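You operate a simulated robot arm through the tools that you are given. There is no shell and no other tool. Be economical: measure what you need, move in short steps, check, and stop when the job is done.

Carry out the task below with a simulated robot arm. There is one attempt and no reset: what you move stays moved.

TASK
Close the blue bench drawer. Then take the berry silver can from the film end of the back table and put it on the divider shelf of bay b. Then open the door of the lower wall box, switch the stand switch of the lower wall box off, then shut the door. Do these in the order given. Set down upright: silver can.

It is judged by the outcome, as a careful person would: the job done as asked, and still so three seconds after it is handed in. It fails if anything else is knocked over, pushed out of place, dropped, spilled or broken.

THE ROBOT
A 6-joint arm with a two-finger gripper on a trunk, on a base that drives. Base frame: it is fixed to the floor where the robot stands at the start and does not move with it; the origin is under the middle of the robot, x ahead of it, y to its left, z up. Lengths are in mm, angles in rad, forces in N, time in s.
With the tool pointing down near the work surface it reaches from about 500 to 820 mm from the robot's upright axis, wherever it stands. Its first joint turns from -2.897 to 2.897 rad. Places, roughly: blue bench drawer [700, 100, 700]; divider shelf of bay B [-9100, -2900, 1200]; door of the lower wall box [-10200, -7200, 1300]; silver can [-9250, -4500, 750]; stand switch of the lower wall box [-10400, -7100, 1200]. Payload 1.66 kg.
Tool frame: the origin (TCP) lies between the finger pads and is the grasp point; the fingertips stand 16 mm ahead of it; z points along the fingers, y is the line along which they close. The gripper opens to 111 mm. The gripper's body begins 104 mm behind the TCP.
Orientation is that of the tool frame in the base frame, as a unit quaternion [x, y, z, w]. With the fingers straight down and closing along the base's y, the tool's x points along the base's -x, its y along +y and its z along -z.

THE INTERFACE
- The arm moves only by the tool move_arm. Its argument "commands" is a list of rows, each an object of numbers (a shift or turn left out is 0, a gripper value left out holds the last): "dx", "dy", "dz": the shift along the tool's x, y, z in mm; "wx", "wy", "wz": the turn, a rotation vector about the tool's x, y, z in rad; "jaw": the finger opening in mm, from 0 to 111. In form: [{"dx": .., "dy": .., "dz": .., "wx": .., "wy": .., "wz": .., "jaw": ..}, ...]. A call has 1 to 8 rows; each row shifts and turns the commanded pose from where the row before left it, along the tool's axes as they then stand. Rows are played at 5 a second. More than 50 mm and 0.15 rad between two rows, or a gripper value outside its range, and nothing of the call is played. Where a pose cannot be reached the arm comes as near as it can. A force on the tool above 40 N (or 10 N above the force at the start of the call, whichever is more), or a blocked arm, ends the call early, and 0.2 s more pass. The fingers move at their own pace and stop on an object; they squeeze with about 22 N. The grip force told is the motor's: it shows also when the fingers shut on nothing. Time passes only in rows, and 0.2 s behind the last, so rows that do not move let the fingers close. The reply holds the time, the measured pose of the TCP, the force on the tool along the base axes, the opening and the grip force, in the units named above and with some noise, with the torque about the TCP (base axes, N m) and any sound that the robot's microphone picked up, and new pictures: "show" is both (left out), scene, wrist or none.
- Cameras (640 x 400 px; columns grow to the right, rows downward): "scene" is now at [54.6, 175.6, 1492.5]; the picture's right is [-0.21, -0.98, 0.00], its down [-0.79, 0.17, -0.59] and it looks along [0.58, -0.12, -0.81] (base axes); focal length 283 px, centre (320, 200). "wrist" rides on the gripper at [70, 14, -143] in the tool frame; the picture's right is [-0.19, 0.98, 0.00], its down [-0.87, -0.17, -0.47] and it looks along [-0.46, -0.09, 0.88] (tool axes); focal length 230 px, centre (320, 200). There is no depth. A picture from a camera that has moved, and an enlarged one, comes with that camera's place and axes in the base frame and with its lens.
- raise_lower(by): slides the trunk up (or, below 0, down) by that many mm; the arm and the scene camera ride with it, the base frame stays. It gives what a move gives, with no picture.
- drive_base(legs): drives the robot by 1 to 6 legs, each [ahead, left, turn to the left] in mm, mm and rad, along the robot's own axes; the way and the turn of a leg run together, so that a leg with both is an arc; at most 1500 mm and 3.142 rad a leg. The arm and the cameras ride along, it lands a little off, and it stops where it bumps. It gives what a move gives, and a new picture of the scene camera.
- aim_head(pan, tilt): turns the head with the scene camera to pan (to the left, within 2.094 rad either way) and tilt (down, from -0.506 to 1.204), counted from straight ahead of the robot. It gives what a move gives, and a new picture of the scene camera.
- zoom(camera, box): a new picture of the part [left, top, right, bottom] of that camera's present view, enlarged. It takes no simulated time.
- finish_job(): hands the job in; it is judged then, once.

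Go step by step. Nothing tells you exact positions but the pictures and the camera data: compare them with the known pose of the tool, close in by small moves and look again before you grip or let go. The budget is 165 turns and 260 pictures, counting those below and the enlarged ones. Unless the task says otherwise, let go and move clear before handing in.

The tools are called after "Request:" by a JSON object that holds its "op" and its "data". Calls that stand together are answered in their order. move_arm: Moves the arm, as the interface text tells. Its arguments: {"type":"object","properties":{"commands":{"type":"array"},"show":{"type":"string","enum":["both","scene","wrist","none"]}},"required":["commands"]} The other tools are called the same way: raise_lower (by) slides the trunk up or down; drive_base (legs) drives the base; aim_head (pan, tilt) turns the head that bears the scene camera; zoom (camera, box) takes an enlarged picture of a part of a camera's view; finish_job () hands the job in.

At the start:

```text
t: 0.0
tcp_pos: [411.4, 171.7, 973.6]
ee_rot: [0.0, 1.0, 0.0, 0.0]
force: [0.4, 0.6, -0.3]
moment: [0.02, 0.01, 0.01]
opening: 110.8
gripper_force: 0.0
trunk travel left (down, up): [-100.0, 490.0]
robot x, y, heading: [0.6, 2.9, -0.003]
head pan, tilt: [-0.209, 0.939]
```

scene: 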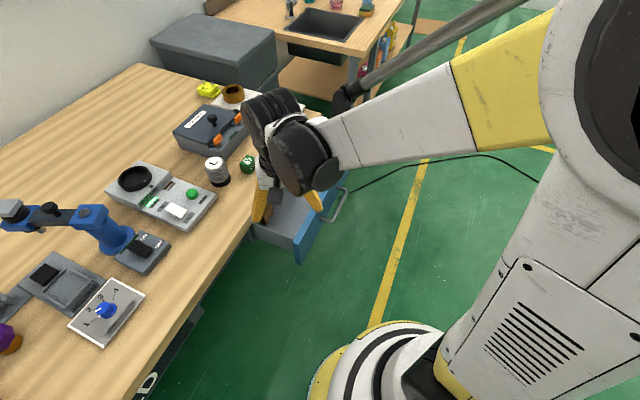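
wrist: 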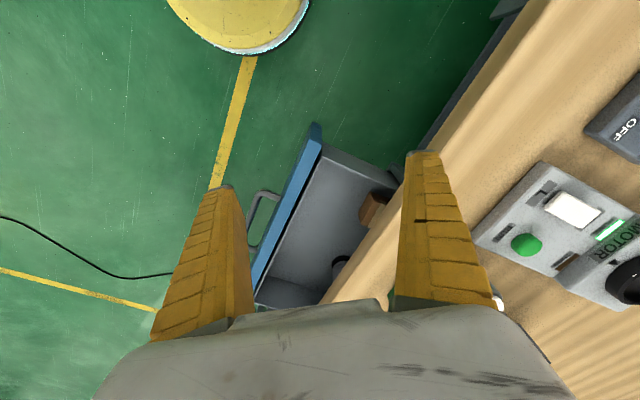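

The blue drawer is sticking out from the bench edge, and its front runs at about −37° to the base x axis. I'll move the tool to the robot side of the drawer front and look again.

Request:
{"op": "move_arm", "data": {"commands": [{"dy": -50, "jaw": 0}, {"dy": -50}, {"dy": -50}, {"dy": -50}, {"dy": -50}]}}

```text
t: 1.2
tcp_pos: [415.8, -79.3, 971.8]
ee_rot: [0.0, 1.0, 0.0, 0.0]
force: [0.4, 1.3, 0.0]
moment: [0.0, -0.02, 0.02]
opening: 0.0
gripper_force: 21.9
trunk travel left (down, up): [-100.0, 490.0]
robot x, y, heading: [0.7, -5.8, 0.0]
head pan, tilt: [-0.209, 0.939]
camera scene: at [54.8, 175.2, 1492.6], right [-0.21, -0.98, 0.0], down [-0.79, 0.17, -0.59], along [0.58, -0.12, -0.81], focal length 283 px, centre (320, 200)
camera wrist: at [344.8, -64.8, 1115.4], right [0.19, 0.98, 0.0], down [0.87, -0.17, 0.47], along [0.46, -0.09, -0.88], focal length 230 px, centre (320, 200)
```

scene: 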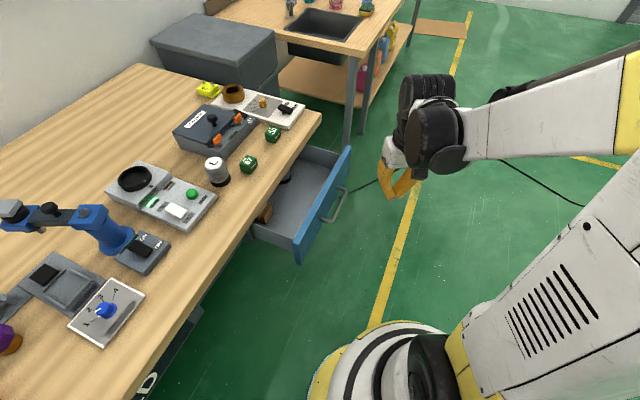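
wrist: 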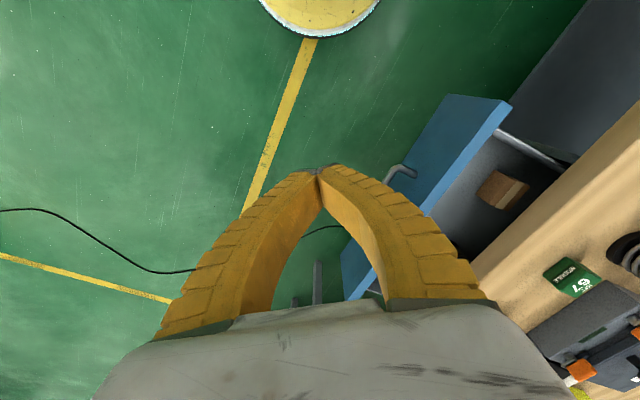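

The drawer front's top edge runs from about (420,163) to (751,−77) at z≈802. The handle is at z≈715 and the closing direction is (0.587, 0.81). I'll turn the tool so its x axis lies along the face normal, then go down in front of the face above the handle.

Request:
{"op": "move_arm", "data": {"commands": [{"wz": -0.135}, {"wz": -0.135}, {"wz": -0.135}, {"wz": -0.135}, {"wz": -0.135}, {"wz": -0.135}, {"wz": -0.134}], "show": "none"}}

Request:
{"op": "move_arm", "data": {"commands": [{"dx": -30, "dy": -30}, {"dx": -40, "dy": -36}, {"dx": -45}, {"dx": -15, "dz": 40}, {"dz": 45}, {"dz": 45}, {"dz": 45}, {"dz": 26}]}}

```text
t: 2.8
tcp_pos: [412.8, -78.9, 973.0]
ee_rot: [-0.456, 0.89, 0.0, 0.0]
force: [0.0, 0.3, 0.5]
moment: [-0.01, 0.01, 0.02]
opening: 0.0
gripper_force: 22.1
trunk travel left (down, up): [-100.0, 490.0]
robot x, y, heading: [-3.0, -3.9, -0.004]
head pan, tilt: [-0.209, 0.939]
```

```text
refused: row 2 steps farther than a row can; nothing moved
```

Request:
{"op": "move_arm", "data": {"commands": [{"dx": -30, "dy": -33}, {"dx": -30, "dy": -33}, {"dx": -45}, {"dx": -25, "dz": 40}, {"dz": 45}, {"dz": 45}, {"dz": 45}, {"dz": 26}]}}

```text
t: 4.6
tcp_pos: [543.6, -10.4, 769.4]
ee_rot: [-0.455, 0.89, 0.0, 0.0]
force: [0.0, -1.2, 0.2]
moment: [0.04, 0.01, 0.0]
opening: 0.1
gripper_force: 21.8
trunk travel left (down, up): [-100.0, 490.0]
robot x, y, heading: [-1.6, 1.3, 0.001]
head pan, tilt: [-0.209, 0.939]
camera scene: at [54.9, 175.6, 1492.5], right [-0.21, -0.98, 0.0], down [-0.79, 0.17, -0.59], along [0.58, -0.12, -0.81], focal length 283 px, centre (320, 200)
camera wrist: at [492.7, -58.5, 913.2], right [-0.68, 0.73, 0.0], down [0.64, 0.6, 0.47], along [0.34, 0.32, -0.88], focal length 230 px, centre (320, 200)
```

scene: 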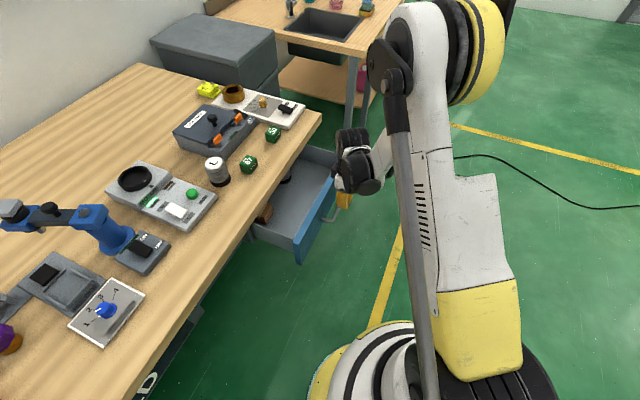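
wrist: 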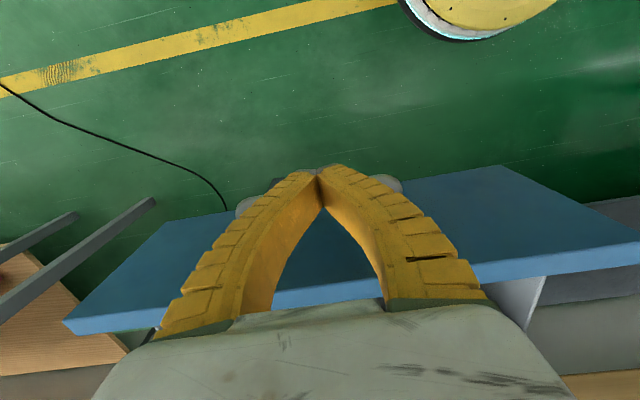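

The tool is in front of the face above the handle. Next I'll push inward gently.

Request:
{"op": "move_arm", "data": {"commands": [{"dx": -15}, {"dx": -15}, {"dx": -15}, {"dx": -15}, {"dx": -15}, {"dx": -15}, {"dx": -15}, {"dx": -15}]}}

```text
t: 6.4
tcp_pos: [612.4, 86.6, 769.8]
ee_rot: [-0.454, 0.891, 0.0, 0.0]
force: [-0.1, -0.3, 0.1]
moment: [0.01, 0.03, 0.06]
opening: 0.0
gripper_force: 28.6
trunk travel left (down, up): [-100.0, 490.0]
robot x, y, heading: [1.1, 1.7, 0.002]
head pan, tilt: [-0.209, 0.939]
camera scene: at [54.7, 175.6, 1492.5], right [-0.21, -0.98, 0.0], down [-0.79, 0.17, -0.59], along [0.58, -0.12, -0.81], focal length 283 px, centre (320, 200)
camera wrist: at [561.5, 38.8, 915.1], right [-0.68, 0.73, 0.0], down [0.64, 0.6, 0.47], along [0.34, 0.32, -0.88], focal length 230 px, centre (320, 200)
```

scene: 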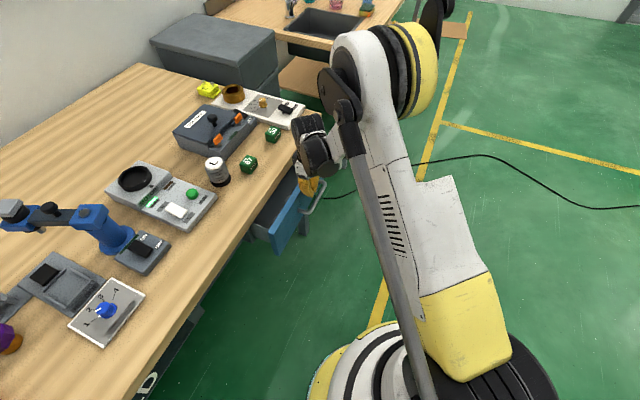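
wrist: 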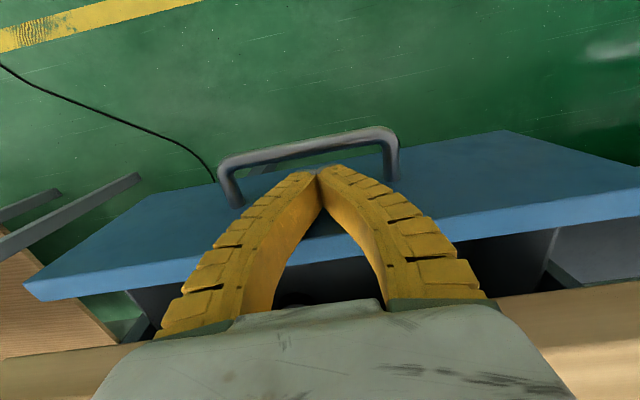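

The drawer is moving in, with roughly 70 mm left. I'll keep pushing.

Request:
{"op": "move_arm", "data": {"commands": [{"dx": -12}, {"dx": -12}, {"dx": -12}, {"dx": -10}, {"dx": -8}]}}

```text
t: 7.6
tcp_pos: [646.3, 131.6, 771.4]
ee_rot: [-0.454, 0.891, 0.0, 0.0]
force: [-0.2, 0.2, 0.2]
moment: [0.03, 0.04, 0.0]
opening: 0.0
gripper_force: 28.6
trunk travel left (down, up): [-100.0, 490.0]
robot x, y, heading: [-1.8, -0.4, 0.0]
head pan, tilt: [-0.209, 0.939]
camera scene: at [54.6, 175.7, 1492.5], right [-0.21, -0.98, 0.0], down [-0.79, 0.17, -0.59], along [0.58, -0.12, -0.81], focal length 283 px, centre (320, 200)
camera wrist: at [594.1, 82.4, 915.7], right [-0.68, 0.73, 0.0], down [0.64, 0.6, 0.47], along [0.34, 0.32, -0.88], focal length 230 px, centre (320, 200)
```

scene: 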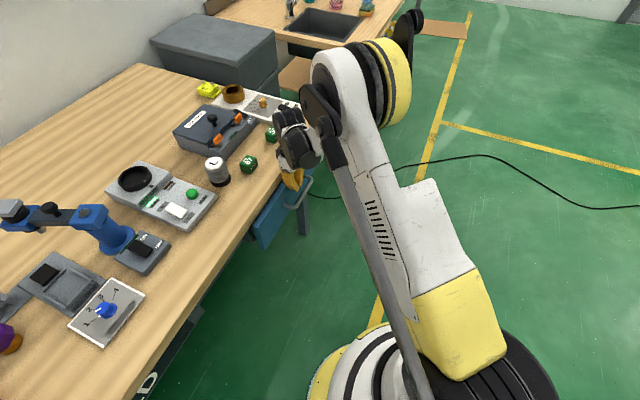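
wrist: 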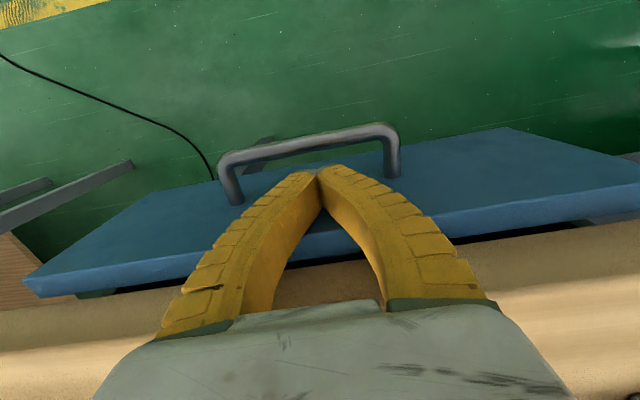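

There's still a gap of about 15–20 mm. I'll push on in small steps until it stops.

Request:
{"op": "move_arm", "data": {"commands": [{"dx": -7}, {"dx": -7}, {"dx": -6}, {"dx": -5}, {"dx": -5}, {"dx": -5}]}}

```text
t: 8.7
tcp_pos: [656.6, 147.0, 773.4]
ee_rot: [-0.454, 0.891, -0.001, -0.004]
force: [-6.1, -5.6, 3.2]
moment: [0.48, -0.37, 0.27]
opening: 0.1
gripper_force: 28.5
trunk travel left (down, up): [-100.0, 490.0]
robot x, y, heading: [-3.3, -3.9, -0.0]
head pan, tilt: [-0.209, 0.939]
stopped in row 5: the force on the tool passed its limit at 49 N (the readings are from after the stop); the commanded pose is now the measured one
camera scene: at [53.3, 174.4, 1492.8], right [-0.21, -0.98, 0.0], down [-0.79, 0.17, -0.59], along [0.58, -0.12, -0.81], focal length 283 px, centre (320, 200)
camera wrist: at [606.2, 100.4, 916.4], right [-0.68, 0.73, 0.0], down [0.65, 0.6, 0.47], along [0.34, 0.32, -0.89], focal length 230 px, centre (320, 200)
```

scene: 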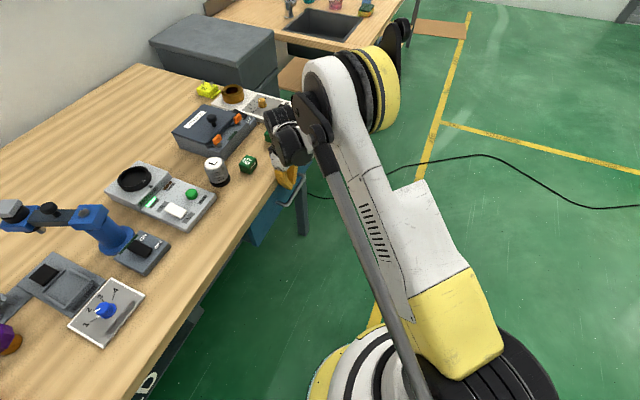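
wrist: 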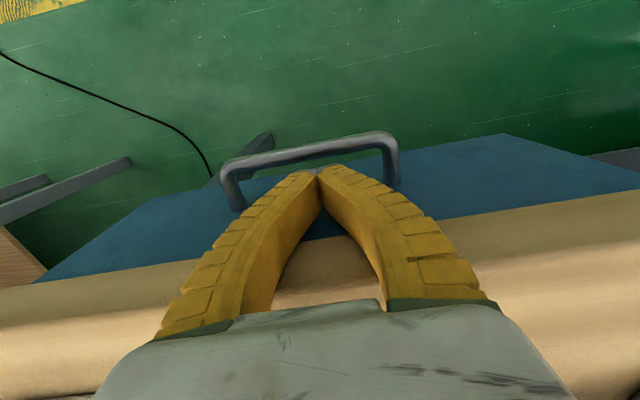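

The push stopped at 49 N, either because the drawer is shut or because the fingers met the bench edge. I'll back off and check.

Request:
{"op": "move_arm", "data": {"commands": [{"dx": 30}, {"dx": 40}, {"dx": 40}]}}

Request:
{"op": "zoom", "data": {"camera": "scene", "box": [200, 100, 360, 260]}}

```text
t: 9.5
tcp_pos: [595.1, 63.8, 771.7]
ee_rot: [-0.454, 0.891, -0.001, -0.003]
force: [0.5, 0.4, -0.3]
moment: [0.04, 0.01, -0.02]
opening: 0.0
gripper_force: 28.8
trunk travel left (down, up): [-100.0, 490.0]
robot x, y, heading: [1.8, -1.4, -0.003]
head pan, tilt: [-0.209, 0.939]
camera scene: at [54.2, 175.0, 1492.6], right [-0.21, -0.98, 0.0], down [-0.79, 0.17, -0.59], along [0.58, -0.12, -0.81], focal length 283 px, centre (320, 200)
camera wrist: at [544.0, 15.0, 916.9], right [-0.68, 0.73, 0.0], down [0.65, 0.6, 0.47], along [0.34, 0.32, -0.88], focal length 230 px, centre (320, 200)
```

scene: 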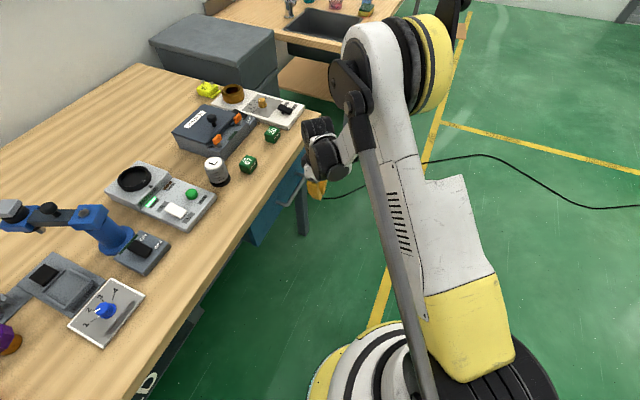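
wrist: 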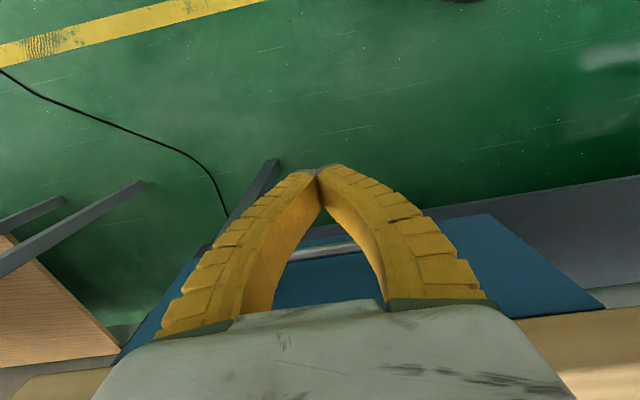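

```text
2.50 times, centred on (280, 180) of scene
camera zoom: at [54.2, 175.0, 1492.6], right [-0.21, -0.98, 0.0], down [-0.79, 0.17, -0.59], along [0.58, -0.12, -0.81], focal length 707 px, centre (420, 250)
```

zoom: 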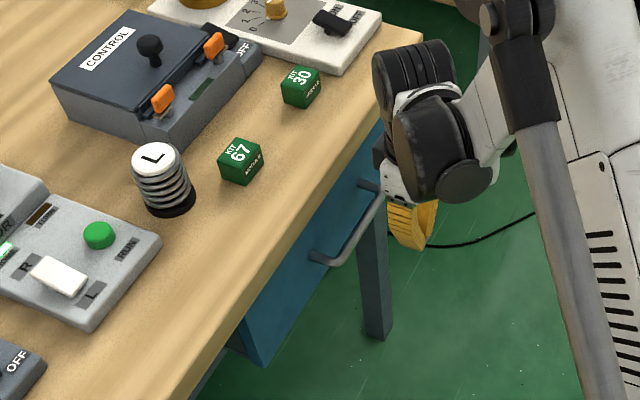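

I can't tell whether the drawer is fully flush. I'll lower to handle height and press on the handle bar to be sure.

Request:
{"op": "move_arm", "data": {"commands": [{"dz": 28}, {"dz": 28}, {"dx": -20}, {"dx": -15}, {"dx": -8}, {"dx": -8}, {"dx": -8}, {"dx": -8}]}}

```text
t: 11.3
tcp_pos: [632.9, 113.5, 714.3]
ee_rot: [-0.454, 0.891, 0.0, -0.004]
force: [1.0, 0.2, 0.2]
moment: [-0.02, 0.0, -0.03]
opening: 0.0
gripper_force: 29.3
trunk travel left (down, up): [-100.0, 490.0]
robot x, y, heading: [-2.0, -0.6, -0.005]
head pan, tilt: [-0.209, 0.939]
camera scene: at [54.4, 175.2, 1492.5], right [-0.21, -0.98, 0.0], down [-0.79, 0.17, -0.59], along [0.58, -0.12, -0.81], focal length 283 px, centre (320, 200)
camera wrist: at [582.2, 67.5, 859.4], right [-0.68, 0.73, 0.0], down [0.65, 0.6, 0.47], along [0.34, 0.32, -0.88], focal length 230 px, centre (320, 200)
```

scene: 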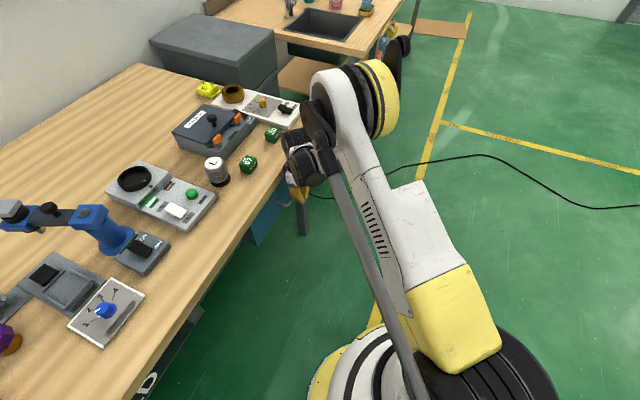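
wrist: 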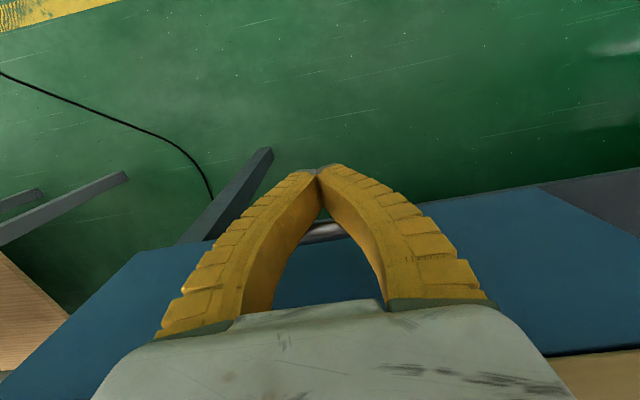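

Request:
{"op": "move_arm", "data": {"commands": [{"dx": -6}, {"dx": -6}, {"dx": -6}, {"dx": -6}, {"dx": -6}, {"dx": -6}]}}

```text
t: 11.9
tcp_pos: [634.3, 115.0, 714.5]
ee_rot: [-0.452, 0.892, -0.002, -0.008]
force: [-7.3, -5.9, 0.7]
moment: [0.1, -0.07, 0.17]
opening: 0.0
gripper_force: 29.1
trunk travel left (down, up): [-100.0, 490.0]
robot x, y, heading: [-5.2, 1.9, -0.004]
head pan, tilt: [-0.209, 0.939]
stopped in row 2: the force on the tool passed its limit at 47 N (the readings are from after the stop); the commanded pose is now the measured one
camera scene: at [53.3, 174.2, 1492.7], right [-0.21, -0.98, 0.0], down [-0.79, 0.17, -0.59], along [0.58, -0.12, -0.81], focal length 283 px, centre (320, 200)
camera wrist: at [584.0, 68.9, 860.8], right [-0.68, 0.73, 0.0], down [0.65, 0.6, 0.46], along [0.34, 0.31, -0.89], focal length 230 px, centre (320, 200)
```

scene: 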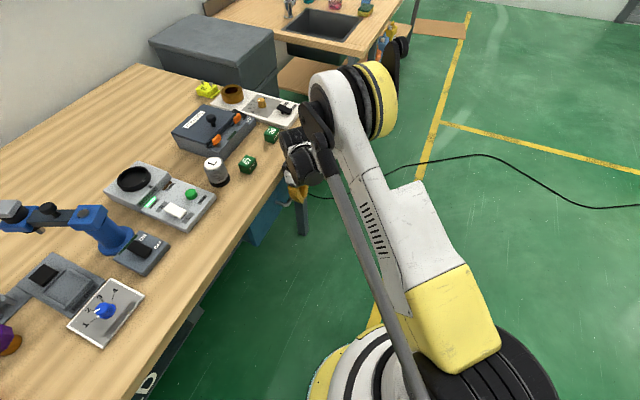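
wrist: 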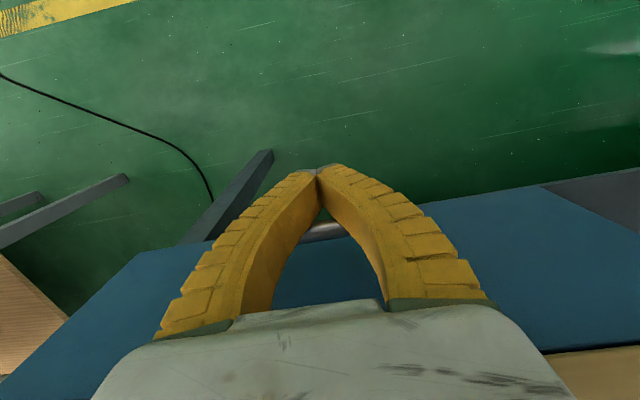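

The handle holds firm at 47 N without moving, so the drawer is shut. I'll retract, tuck the arm, and look around for the route.

Request:
{"op": "move_arm", "data": {"commands": [{"dx": 40}, {"dx": 45}, {"dx": 45, "dz": -20}, {"dz": -50}, {"dz": -50}, {"dz": -50}, {"dz": -50}, {"dz": -40}], "show": "none"}}

Request:
{"op": "aim_head", "data": {"pan": -2.09, "tilt": 0.3}}

Request:
{"op": "aim_head", "data": {"pan": 2.09, "tilt": 0.3}}

```text
t: 13.7
tcp_pos: [565.6, 10.5, 979.4]
ee_rot: [-0.453, 0.892, -0.002, -0.007]
force: [0.2, 0.5, 0.8]
moment: [0.02, 0.01, 0.01]
opening: 0.0
gripper_force: 28.2
trunk travel left (down, up): [-100.0, 490.0]
robot x, y, heading: [-1.7, -3.7, -0.006]
head pan, tilt: [-0.209, 0.939]
```

```text
t: 15.5
tcp_pos: [565.8, 11.4, 977.1]
ee_rot: [-0.453, 0.891, -0.002, -0.007]
force: [-0.4, -0.5, -0.2]
moment: [0.0, 0.0, 0.01]
opening: 0.4
gripper_force: 28.5
trunk travel left (down, up): [-100.0, 490.0]
robot x, y, heading: [1.7, 1.5, 0.0]
head pan, tilt: [-2.089, 0.3]
camera scene: at [-63.9, 109.2, 1547.6], right [-0.87, 0.5, 0.0], down [0.15, 0.26, -0.96], along [-0.47, -0.83, -0.3], focal length 283 px, centre (320, 200)
```

scene: 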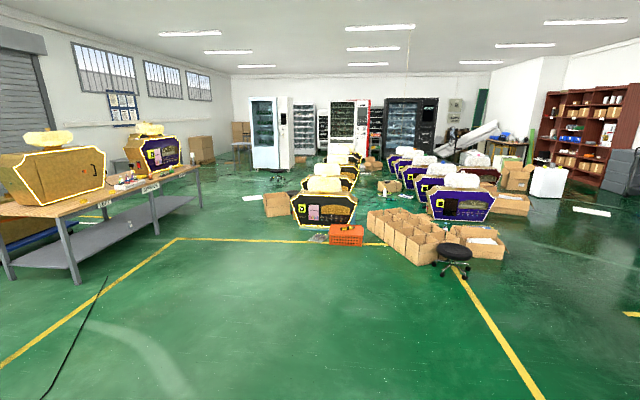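

```text
t: 18.9
tcp_pos: [566.2, 10.5, 977.7]
ee_rot: [-0.452, 0.892, -0.001, -0.007]
force: [0.0, -0.9, -0.5]
moment: [-0.03, 0.03, -0.01]
opening: 0.3
gripper_force: 28.2
trunk travel left (down, up): [-100.0, 490.0]
robot x, y, heading: [0.3, -2.9, -0.002]
head pan, tilt: [2.089, 0.3]
camera scene: at [-63.5, 271.4, 1547.7], right [0.87, 0.49, 0.0], down [0.15, -0.26, -0.96], along [-0.47, 0.83, -0.3], focal length 283 px, centre (320, 200)
```

scene: 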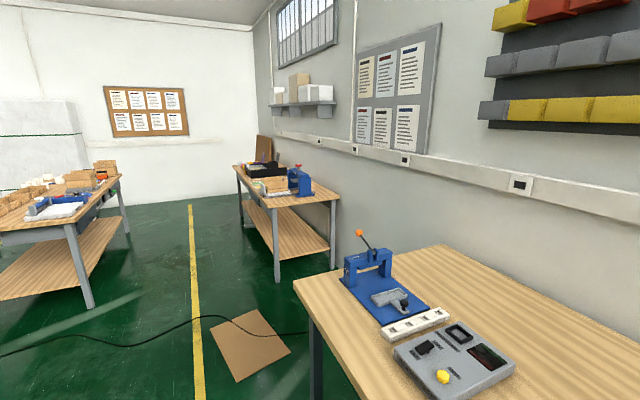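

The route runs behind the robot, toward (−9250, −4500). I'll turn clockwise to face it and look.

Request:
{"op": "drive_base", "data": {"legs": [[-150, -150, 0], [0, 0, -2.69]]}}

Request:
{"op": "aim_head", "data": {"pan": 0, "tilt": 0.15}}

Request:
{"op": "zoom", "data": {"camera": "scene", "box": [200, 100, 440, 250]}}

```text
t: 27.1
tcp_pos: [-673.9, -373.8, 978.8]
ee_rot: [0.788, 0.615, 0.007, -0.003]
force: [0.5, 0.4, 0.2]
moment: [0.01, 0.01, -0.01]
opening: 0.0
gripper_force: 28.4
trunk travel left (down, up): [-100.0, 490.0]
robot x, y, heading: [-151.8, -152.3, -2.758]
head pan, tilt: [2.089, 0.3]
camera scene: at [13.4, -376.3, 1547.7], right [-0.62, -0.78, 0.0], down [-0.23, 0.18, -0.96], along [0.75, -0.59, -0.3], focal length 283 px, centre (320, 200)
```

scene: 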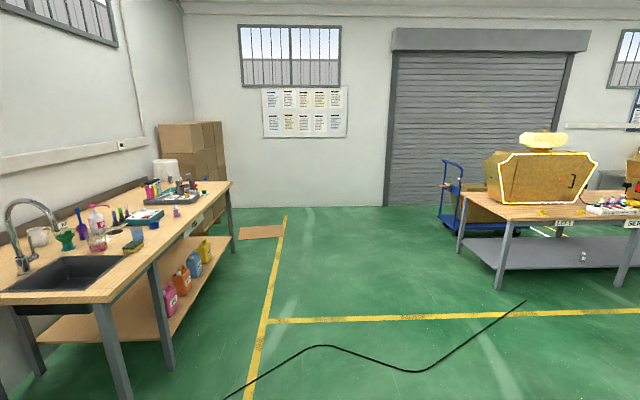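

```text
t: 29.1
tcp_pos: [-674.0, -374.6, 978.5]
ee_rot: [0.788, 0.615, 0.007, -0.003]
force: [0.0, 0.0, -0.2]
moment: [0.0, 0.03, -0.01]
opening: 0.0
gripper_force: 28.6
trunk travel left (down, up): [-100.0, 490.0]
robot x, y, heading: [-149.4, -152.4, -2.758]
head pan, tilt: [0.0, 0.15]
camera scene: at [-145.8, -353.1, 1561.7], right [-0.37, 0.93, 0.0], down [0.14, 0.06, -0.99], along [-0.92, -0.37, -0.15], focal length 283 px, centre (320, 200)
```

scene: 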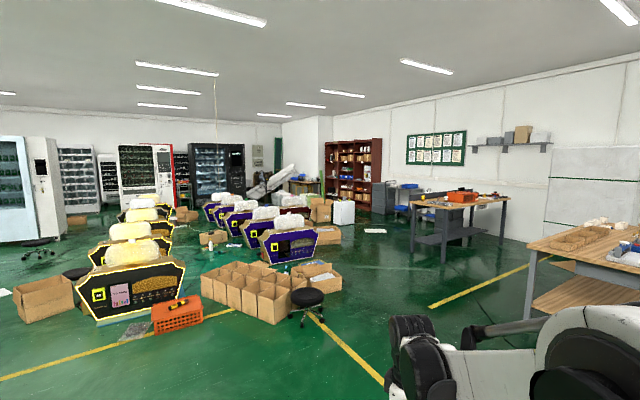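

```text
2.67 times, centred on (320, 175) of scene
camera zoom: at [-145.8, -353.1, 1561.7], right [-0.37, 0.93, 0.0], down [0.14, 0.06, -0.99], along [-0.92, -0.37, -0.15], focal length 754 px, centre (320, 267)
```

zoom: 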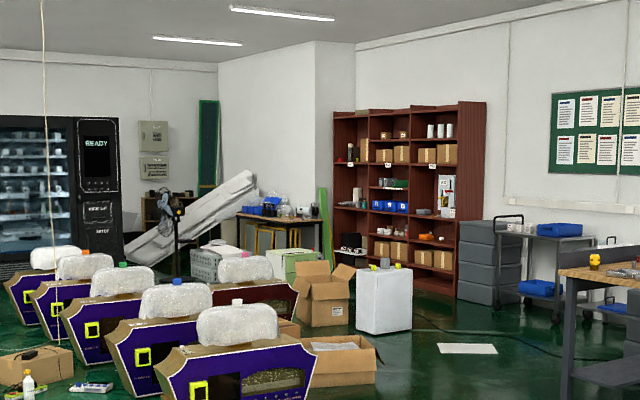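

The back table is beyond the red bookcase, and the wall boxes are at the far end. I'll drive down the clear corridor between the boxes on the left and the table on the right.

Request:
{"op": "drive_base", "data": {"legs": [[0, 0, -0.165], [1400, 0, 0], [1000, 0, 0]]}}

```text
t: 41.3
tcp_pos: [-2997.2, -832.9, 979.6]
ee_rot: [0.833, 0.553, 0.007, -0.003]
force: [0.3, 0.1, -0.7]
moment: [0.05, 0.0, 0.03]
opening: 0.2
gripper_force: 28.4
trunk travel left (down, up): [-100.0, 490.0]
robot x, y, heading: [-2445.6, -688.0, -2.911]
head pan, tilt: [0.0, 0.15]
camera scene: at [-2473.3, -889.9, 1561.6], right [-0.23, 0.97, 0.0], down [0.15, 0.03, -0.99], along [-0.96, -0.23, -0.15], focal length 283 px, centre (320, 200)
```

scene: 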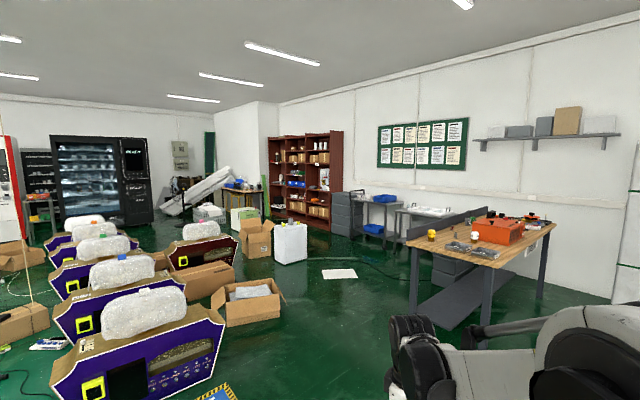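

The corridor continues past the table corner at (−5430, −600) and the white box at (−6370, −2030). I'll drive between them.

Request:
{"op": "drive_base", "data": {"legs": [[0, 0, -0.087], [1500, 0, 0], [1500, 0, 0], [0, 0, 0.21], [1400, 0, 0]]}}

```text
t: 63.7
tcp_pos: [-7272.3, -1879.3, 978.7]
ee_rot: [0.79, 0.613, 0.006, -0.003]
force: [-0.2, 0.0, 0.8]
moment: [-0.02, 0.01, -0.03]
opening: 0.0
gripper_force: 28.8
trunk travel left (down, up): [-100.0, 490.0]
robot x, y, heading: [-6746.9, -1657.2, -2.763]
head pan, tilt: [0.0, 0.15]
camera scene: at [-6744.8, -1858.9, 1561.6], right [-0.37, 0.93, 0.0], down [0.14, 0.06, -0.99], along [-0.92, -0.37, -0.15], focal length 283 px, centre (320, 200)
```

scene: 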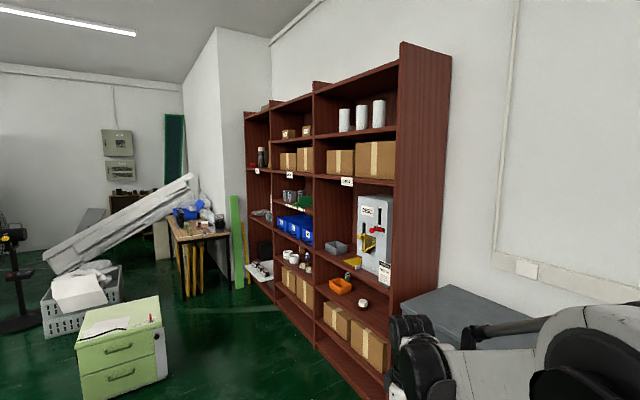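

I can see the bookcase and the back table. I'll zoom in for details.

Request:
{"op": "zoom", "data": {"camera": "scene", "box": [150, 160, 270, 300]}}

Request:
{"op": "zoom", "data": {"camera": "scene", "box": [235, 80, 400, 290]}}

Request:
{"op": "zoom", "data": {"camera": "scene", "box": [90, 110, 210, 210]}}

```text
2.86 times, centred on (210, 230) of scene
camera zoom: at [-6744.8, -1858.9, 1561.6], right [-0.37, 0.93, 0.0], down [0.14, 0.06, -0.99], along [-0.92, -0.37, -0.15], focal length 808 px, centre (634, 114)
```

zoom: 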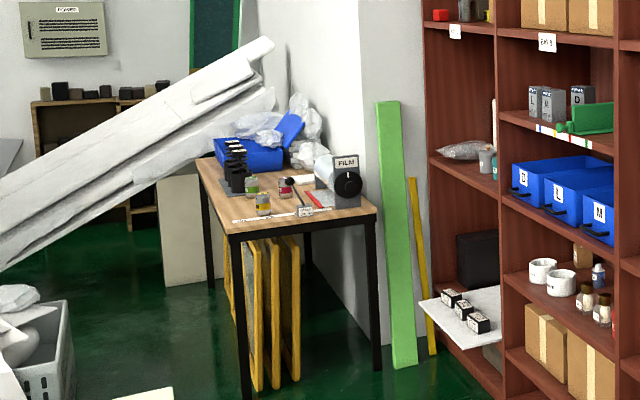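

```text
1.90 times, centred on (318, 185) of scene
camera zoom: at [-6744.8, -1858.9, 1561.6], right [-0.37, 0.93, 0.0], down [0.14, 0.06, -0.99], along [-0.92, -0.37, -0.15], focal length 539 px, centre (325, 229)
```

zoom: 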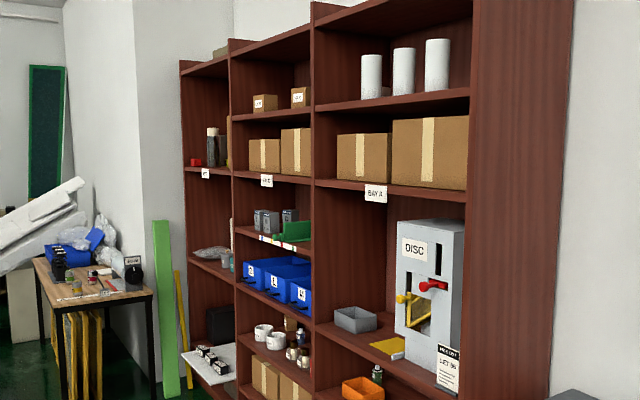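

```text
4.00 times, centred on (150, 160) of scene
camera zoom: at [-6744.8, -1858.9, 1561.6], right [-0.37, 0.93, 0.0], down [0.14, 0.06, -0.99], along [-0.92, -0.37, -0.15], focal length 1132 px, centre (1000, 360)
```

zoom: 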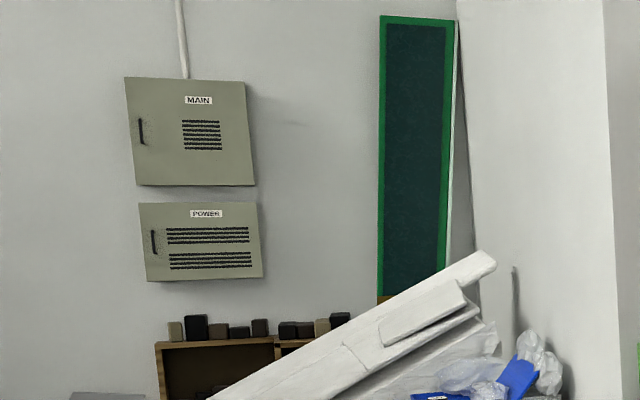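

The table's film end is the near end, with the cans around (−9200, −4400). Bay B's divider shelf has gray cans and a green divider. I'll drive closer along the bookcase front.

Request:
{"op": "drive_base", "data": {"legs": [[0, 0, 0.326], [1450, 0, 0]]}}

Request:
{"op": "aim_head", "data": {"pan": 0.1, "tilt": 0.5}}

```text
t: 72.0
tcp_pos: [-8296.8, -2954.1, 979.3]
ee_rot: [0.688, 0.726, 0.006, -0.004]
force: [0.4, 0.6, 0.5]
moment: [0.01, 0.0, 0.02]
opening: 0.1
gripper_force: 28.5
trunk travel left (down, up): [-100.0, 490.0]
robot x, y, heading: [-7866.6, -2588.9, -2.457]
head pan, tilt: [0.0, 0.15]
camera scene: at [-7799.0, -2780.1, 1561.6], right [-0.63, 0.78, 0.0], down [0.12, 0.09, -0.99], along [-0.77, -0.62, -0.15], focal length 283 px, centre (320, 200)
```

scene: 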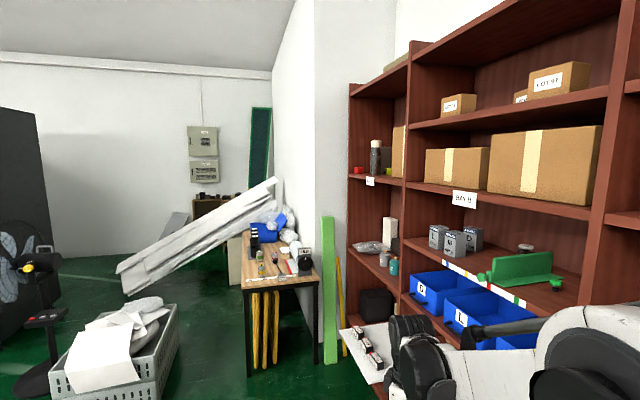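

```text
t: 72.8
tcp_pos: [-8295.9, -2955.4, 978.6]
ee_rot: [0.688, 0.726, 0.006, -0.004]
force: [-0.6, -0.2, 0.2]
moment: [0.01, 0.0, 0.03]
opening: 0.0
gripper_force: 28.2
trunk travel left (down, up): [-100.0, 490.0]
robot x, y, heading: [-7862.9, -2587.8, -2.465]
head pan, tilt: [0.099, 0.499]
camera scene: at [-7791.5, -2785.7, 1529.3], right [-0.7, 0.71, 0.0], down [0.34, 0.34, -0.88], along [-0.62, -0.62, -0.48], focal length 283 px, centre (320, 200)
```

scene: 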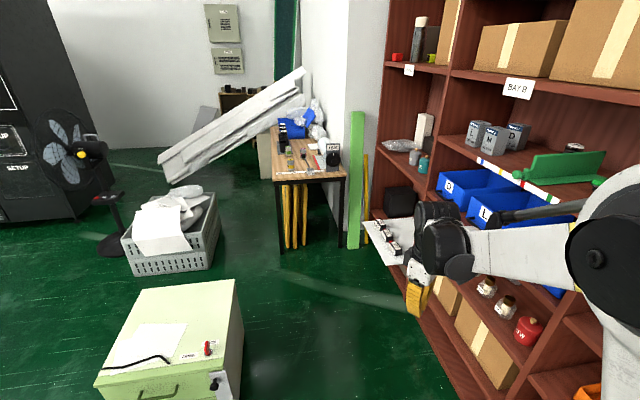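

The corridor between bay C's protruding tray and the green cabinet is wide enough. I'll line up with the bookcase and drive toward the table's film end, stopping short of it.

Request:
{"op": "drive_base", "data": {"legs": [[0, 0, 0.267], [1250, 20, 0]]}}

Request:
{"op": "aim_head", "data": {"pan": 0, "tilt": 0.7}}

```text
t: 80.0
tcp_pos: [-8887.3, -4086.8, 977.8]
ee_rot: [0.584, 0.812, 0.006, -0.004]
force: [-0.4, 0.2, 0.0]
moment: [-0.01, 0.0, 0.0]
opening: 0.0
gripper_force: 28.4
trunk travel left (down, up): [-100.0, 490.0]
robot x, y, heading: [-8570.3, -3617.7, -2.191]
head pan, tilt: [0.099, 0.499]
camera scene: at [-8446.9, -3788.0, 1529.3], right [-0.87, 0.49, 0.0], down [0.24, 0.42, -0.88], along [-0.43, -0.76, -0.48], focal length 283 px, centre (320, 200)
```

scene: 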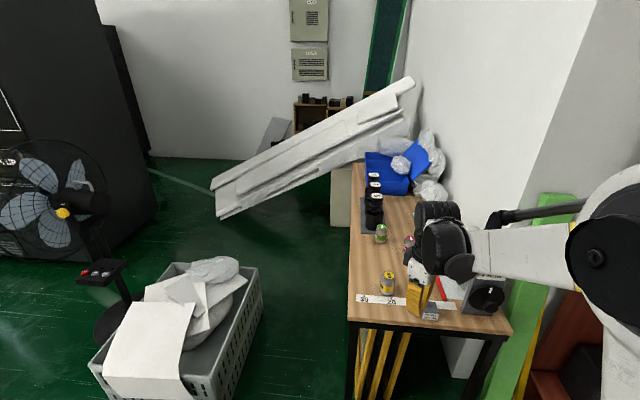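

```text
t: 80.8
tcp_pos: [-8887.7, -4087.1, 979.2]
ee_rot: [0.584, 0.812, 0.005, -0.004]
force: [-0.2, 0.4, -0.1]
moment: [-0.01, -0.01, 0.04]
opening: 0.0
gripper_force: 28.4
trunk travel left (down, up): [-100.0, 490.0]
robot x, y, heading: [-8570.2, -3616.4, -2.189]
head pan, tilt: [0.0, 0.7]
camera scene: at [-8450.9, -3778.1, 1511.6], right [-0.82, 0.58, 0.0], down [0.37, 0.53, -0.77], along [-0.44, -0.62, -0.64], focal length 283 px, centre (320, 200)
```

scene: 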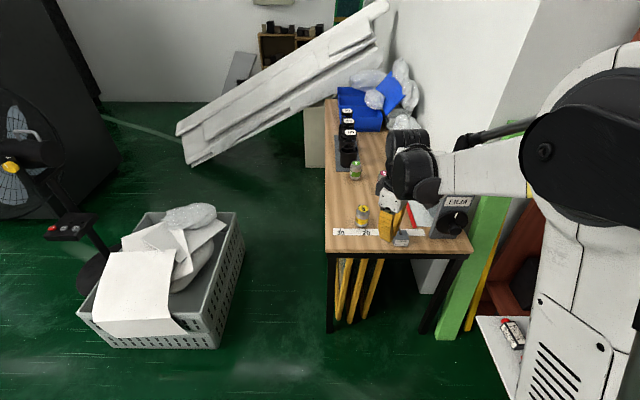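

The arm blocks the view of the cans. I'll re-align the tool with the robot and swing it left.

Request:
{"op": "move_arm", "data": {"commands": [{"wz": 0.135, "jaw": 100}, {"wz": 0.135}, {"wz": 0.135}, {"wz": 0.135}, {"wz": 0.135}, {"wz": 0.135}, {"wz": 0.134}], "show": "none"}}

Request:
{"op": "move_arm", "data": {"commands": [{"dy": 50, "dz": -20}, {"dy": 45, "dz": -20}, {"dy": 45, "dz": -20}, {"dy": 45, "dz": -20}, {"dy": 45, "dz": -20}]}}

Request:
{"op": "zoom", "data": {"camera": "scene", "box": [310, 130, 470, 260]}}

```text
t: 82.3
tcp_pos: [-8887.8, -4087.3, 979.0]
ee_rot: [0.889, 0.458, 0.002, -0.006]
force: [0.0, 0.1, 0.2]
moment: [0.02, 0.0, 0.04]
opening: 100.6
gripper_force: 0.7
trunk travel left (down, up): [-100.0, 490.0]
robot x, y, heading: [-8570.1, -3616.9, -2.184]
head pan, tilt: [0.0, 0.7]
```

```text
refused: row 1 steps farther than a row can; nothing moved
```

```text
3.08 times, centred on (390, 195) of scene
camera zoom: at [-8451.0, -3778.0, 1511.6], right [-0.82, 0.58, 0.0], down [0.37, 0.53, -0.76], along [-0.44, -0.62, -0.64], focal length 870 px, centre (105, 215)
```

zoom: 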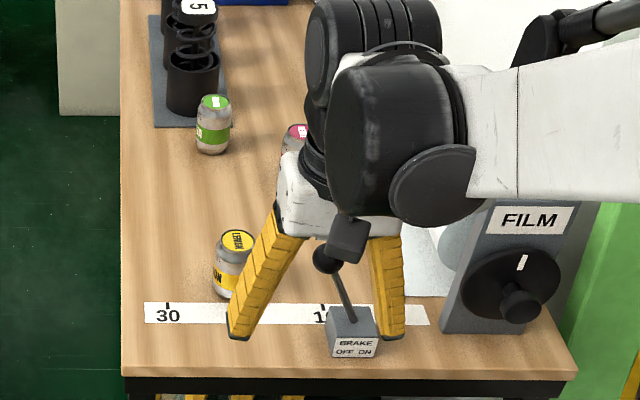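

Request:
{"op": "move_arm", "data": {"commands": [{"dy": 45, "dz": -20}, {"dy": 45, "dz": -20}, {"dy": 45, "dz": -20}, {"dy": 45, "dz": -20}, {"dy": 45, "dz": -20}, {"dy": 45}]}}

Request:
{"op": "zoom", "data": {"camera": "scene", "box": [310, 130, 470, 260]}}

```text
t: 83.8
tcp_pos: [-8670.5, -4246.6, 1076.8]
ee_rot: [0.889, 0.459, 0.002, -0.006]
force: [-0.2, -0.1, -0.8]
moment: [-0.01, 0.03, -0.01]
opening: 100.5
gripper_force: 0.6
trunk travel left (down, up): [-100.0, 490.0]
robot x, y, heading: [-8573.1, -3620.1, -2.186]
head pan, tilt: [0.0, 0.7]
camera scene: at [-8450.5, -3778.4, 1511.5], right [-0.82, 0.58, 0.0], down [0.37, 0.53, -0.76], along [-0.44, -0.62, -0.64], focal length 283 px, centre (320, 200)
camera wrist: at [-8619.5, -4199.7, 1220.9], right [0.69, -0.72, -0.01], down [-0.64, -0.62, 0.46], along [-0.34, -0.31, -0.89], focal length 230 px, centre (320, 200)
```

scene: 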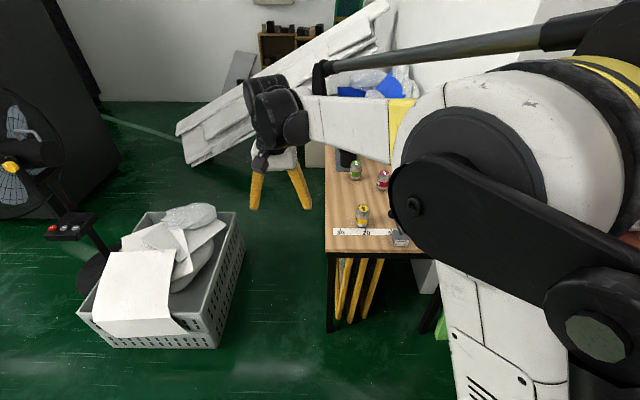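
wrist: 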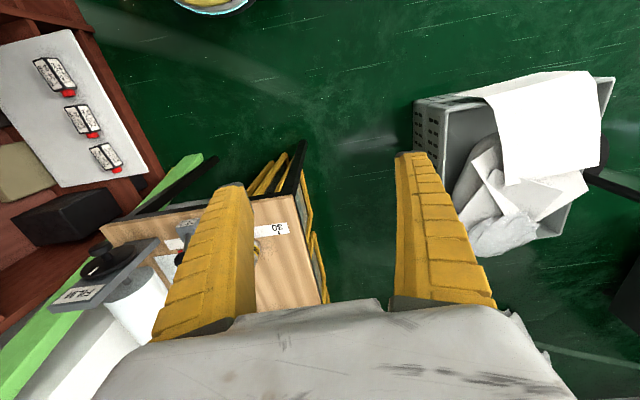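

```text
3.08 times, centred on (390, 195) of scene
camera zoom: at [-8450.5, -3778.4, 1511.5], right [-0.82, 0.58, 0.0], down [0.37, 0.53, -0.76], along [-0.44, -0.62, -0.64], focal length 870 px, centre (105, 215)
```

zoom: 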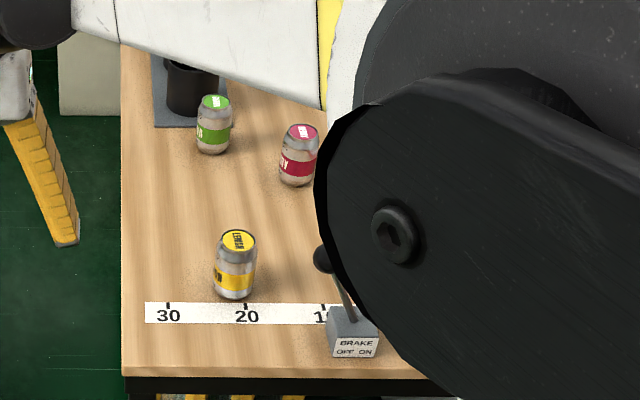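

The cans are lemon (yellow), green and berry (red), with berry at about (−9290, −4462), table z≈712. I'll drive forward about 370 and look again.

Request:
{"op": "drive_base", "data": {"legs": [[370, 0, 0]]}}

Request:
{"op": "zoom", "data": {"camera": "scene", "box": [300, 150, 500, 300]}}

```text
t: 86.1
tcp_pos: [-8897.5, -4547.9, 1075.7]
ee_rot: [0.891, 0.454, 0.003, -0.008]
force: [-0.4, -0.8, -0.5]
moment: [0.02, 0.0, 0.01]
opening: 100.6
gripper_force: 0.2
trunk travel left (down, up): [-100.0, 490.0]
robot x, y, heading: [-8785.9, -3915.2, -2.203]
head pan, tilt: [0.0, 0.7]
camera scene: at [-8670.2, -4082.5, 1511.5], right [-0.81, 0.59, 0.0], down [0.38, 0.52, -0.76], along [-0.45, -0.62, -0.64], focal length 283 px, centre (320, 200)
```

scene: 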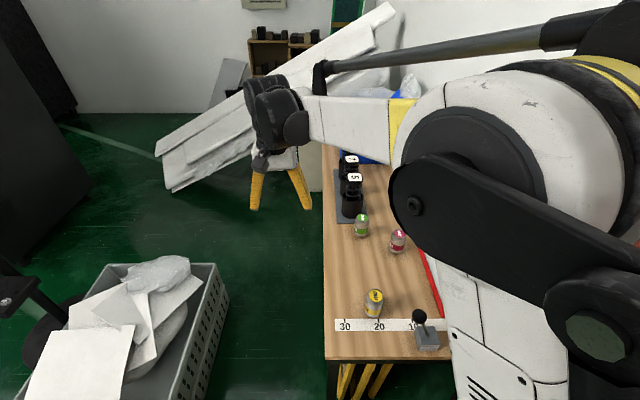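

```text
2.67 times, centred on (400, 225) of scene
camera zoom: at [-8670.2, -4082.5, 1511.5], right [-0.81, 0.59, 0.0], down [0.38, 0.52, -0.76], along [-0.45, -0.62, -0.64], focal length 754 px, centre (107, 133)
```

zoom: 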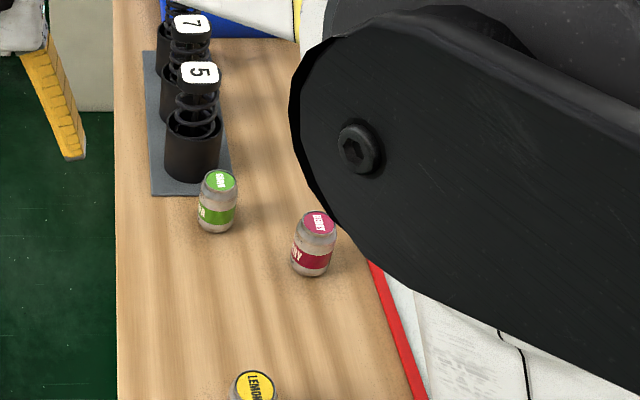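

The berry can is confirmed at about (−9292, −4466), top at z≈790. I'll bring the tool above it at a safe height.

Request:
{"op": "move_arm", "data": {"commands": [{"dy": -45, "dx": -20}, {"dy": -45, "dx": -20}, {"dy": -45, "dx": -20}, {"dy": -45, "dx": -20}, {"dy": -45, "dx": -20}, {"dy": -45, "dx": -20}, {"dy": -45, "dx": -20}, {"dy": -45, "dx": -20}]}}

```text
t: 87.9
tcp_pos: [-9282.7, -4466.4, 1079.2]
ee_rot: [0.891, 0.453, 0.003, -0.006]
force: [0.5, 0.5, -0.4]
moment: [-0.03, 0.0, -0.01]
opening: 100.6
gripper_force: 0.0
trunk travel left (down, up): [-100.0, 490.0]
robot x, y, heading: [-8789.3, -3920.1, -2.201]
head pan, tilt: [0.0, 0.7]
camera scene: at [-8670.6, -4082.2, 1511.6], right [-0.81, 0.59, 0.0], down [0.38, 0.52, -0.76], along [-0.45, -0.62, -0.64], focal length 283 px, centre (320, 200)
camera wrist: at [-9230.6, -4420.1, 1223.4], right [0.68, -0.73, -0.01], down [-0.64, -0.61, 0.46], along [-0.35, -0.31, -0.89], focal length 230 px, centre (320, 200)
```

scene: 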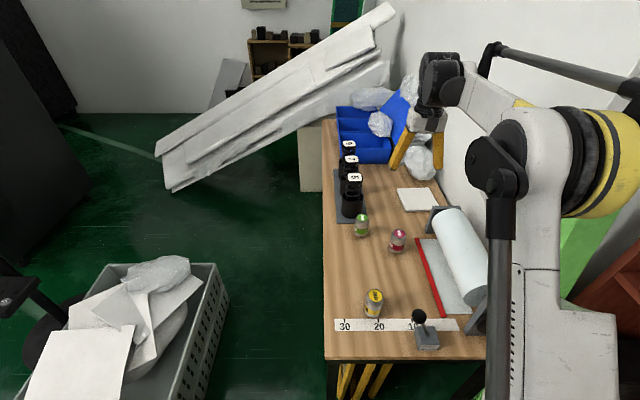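
wrist: 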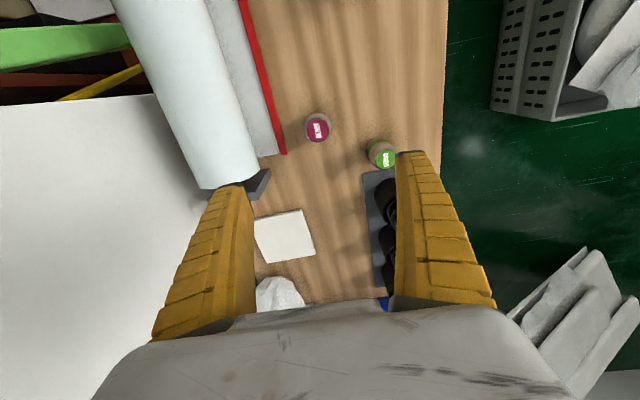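

The berry can is right under the tool, about 8 mm off. I'll narrow the fingers to 84 mm, correct, and descend partway.

Request:
{"op": "move_arm", "data": {"commands": [{"dy": -8, "dx": -7, "jaw": 84}, {"dz": 45}, {"dz": 45}, {"dz": 45}, {"dz": 45}, {"dz": 40}]}}

```text
t: 89.3
tcp_pos: [-9291.0, -4461.9, 857.4]
ee_rot: [0.891, 0.453, 0.003, -0.008]
force: [0.2, -0.5, -0.5]
moment: [0.03, 0.01, 0.01]
opening: 85.4
gripper_force: 0.8
trunk travel left (down, up): [-100.0, 490.0]
robot x, y, heading: [-8787.9, -3920.2, -2.202]
head pan, tilt: [0.0, 0.7]
camera scene: at [-8670.2, -4082.4, 1511.5], right [-0.81, 0.59, 0.0], down [0.38, 0.52, -0.76], along [-0.45, -0.62, -0.64], focal length 283 px, centre (320, 200)
camera wrist: at [-9238.7, -4415.9, 1001.0], right [0.68, -0.73, -0.01], down [-0.64, -0.61, 0.46], along [-0.35, -0.31, -0.89], focal length 230 px, centre (320, 200)
```

scene: 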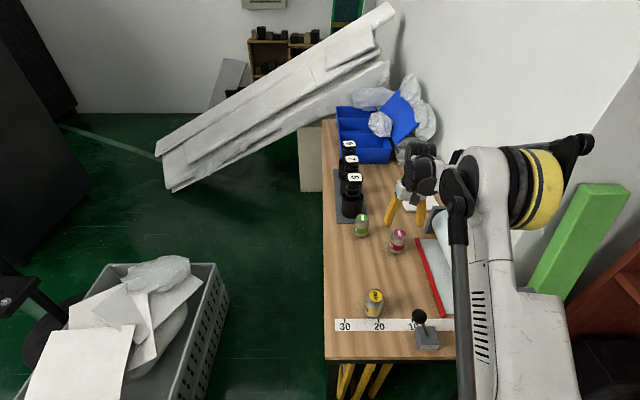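
wrist: 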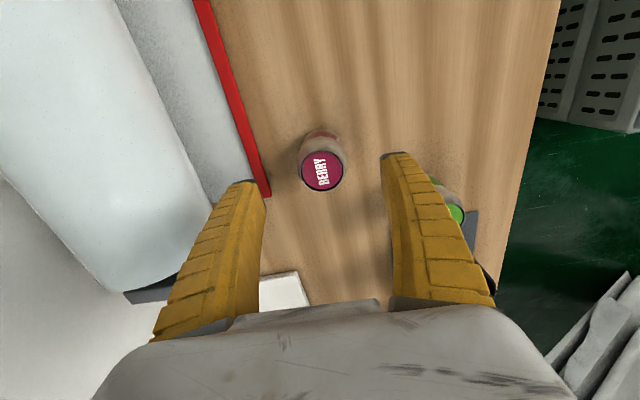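

Request:
{"op": "move_arm", "data": {"commands": [{"dx": -9, "dy": -2}, {"dz": 35}, {"dz": 35}, {"dz": 33}]}}

```text
t: 90.3
tcp_pos: [-9298.9, -4468.5, 755.2]
ee_rot: [0.892, 0.453, 0.002, -0.007]
force: [0.1, -0.3, -0.1]
moment: [0.05, 0.01, 0.0]
opening: 85.7
gripper_force: 0.5
trunk travel left (down, up): [-100.0, 490.0]
robot x, y, heading: [-8787.1, -3914.7, -2.193]
head pan, tilt: [0.0, 0.7]
camera scene: at [-8670.1, -4082.3, 1511.5], right [-0.81, 0.59, 0.0], down [0.38, 0.52, -0.76], along [-0.45, -0.62, -0.64], focal length 283 px, centre (320, 200)
camera wrist: at [-9246.3, -4420.9, 900.9], right [0.68, -0.73, -0.01], down [-0.65, -0.61, 0.46], along [-0.35, -0.31, -0.89], focal length 230 px, centre (320, 200)
```

scene: 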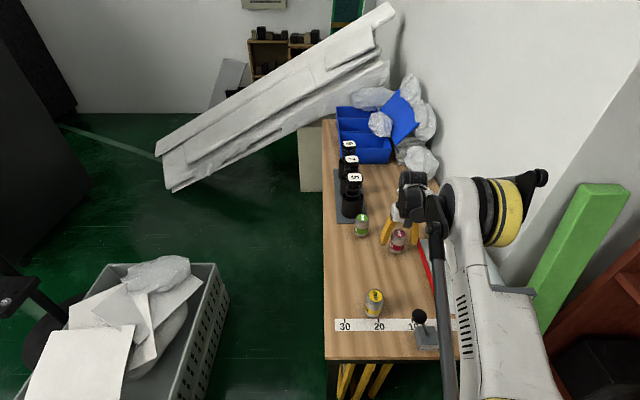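
wrist: 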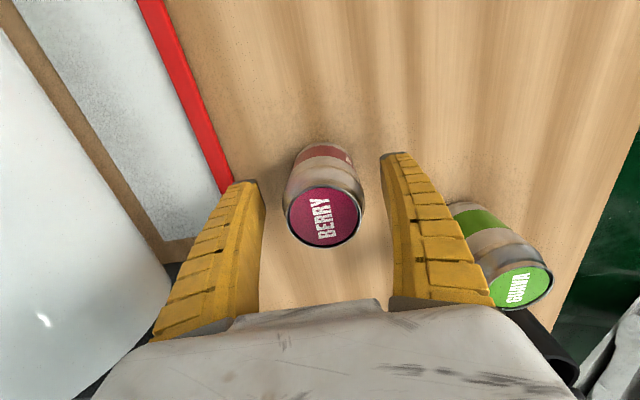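

The can is centred between the fingers, so I'll close them.

Request:
{"op": "move_arm", "data": {"commands": [{"jaw": 40}, {"jaw": 40}, {"jaw": 30}, {"jaw": 30}], "show": "wrist"}}

```text
t: 91.3
tcp_pos: [-9298.6, -4467.9, 757.1]
ee_rot: [0.891, 0.453, 0.003, -0.008]
force: [0.4, -2.1, 4.5]
moment: [-0.07, 0.09, 0.06]
opening: 48.0
gripper_force: 22.0
trunk travel left (down, up): [-100.0, 490.0]
robot x, y, heading: [-8790.6, -3915.0, -2.198]
head pan, tilt: [0.0, 0.7]
camera wrist: at [-9246.0, -4421.0, 901.4], right [0.68, -0.73, -0.01], down [-0.64, -0.61, 0.46], along [-0.35, -0.31, -0.89], focal length 230 px, centre (320, 200)
```

wrist: 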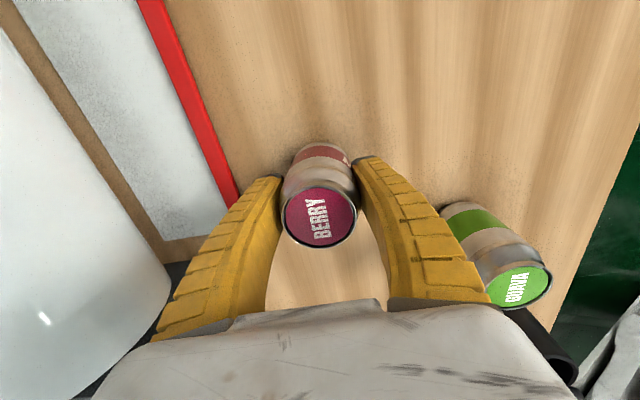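

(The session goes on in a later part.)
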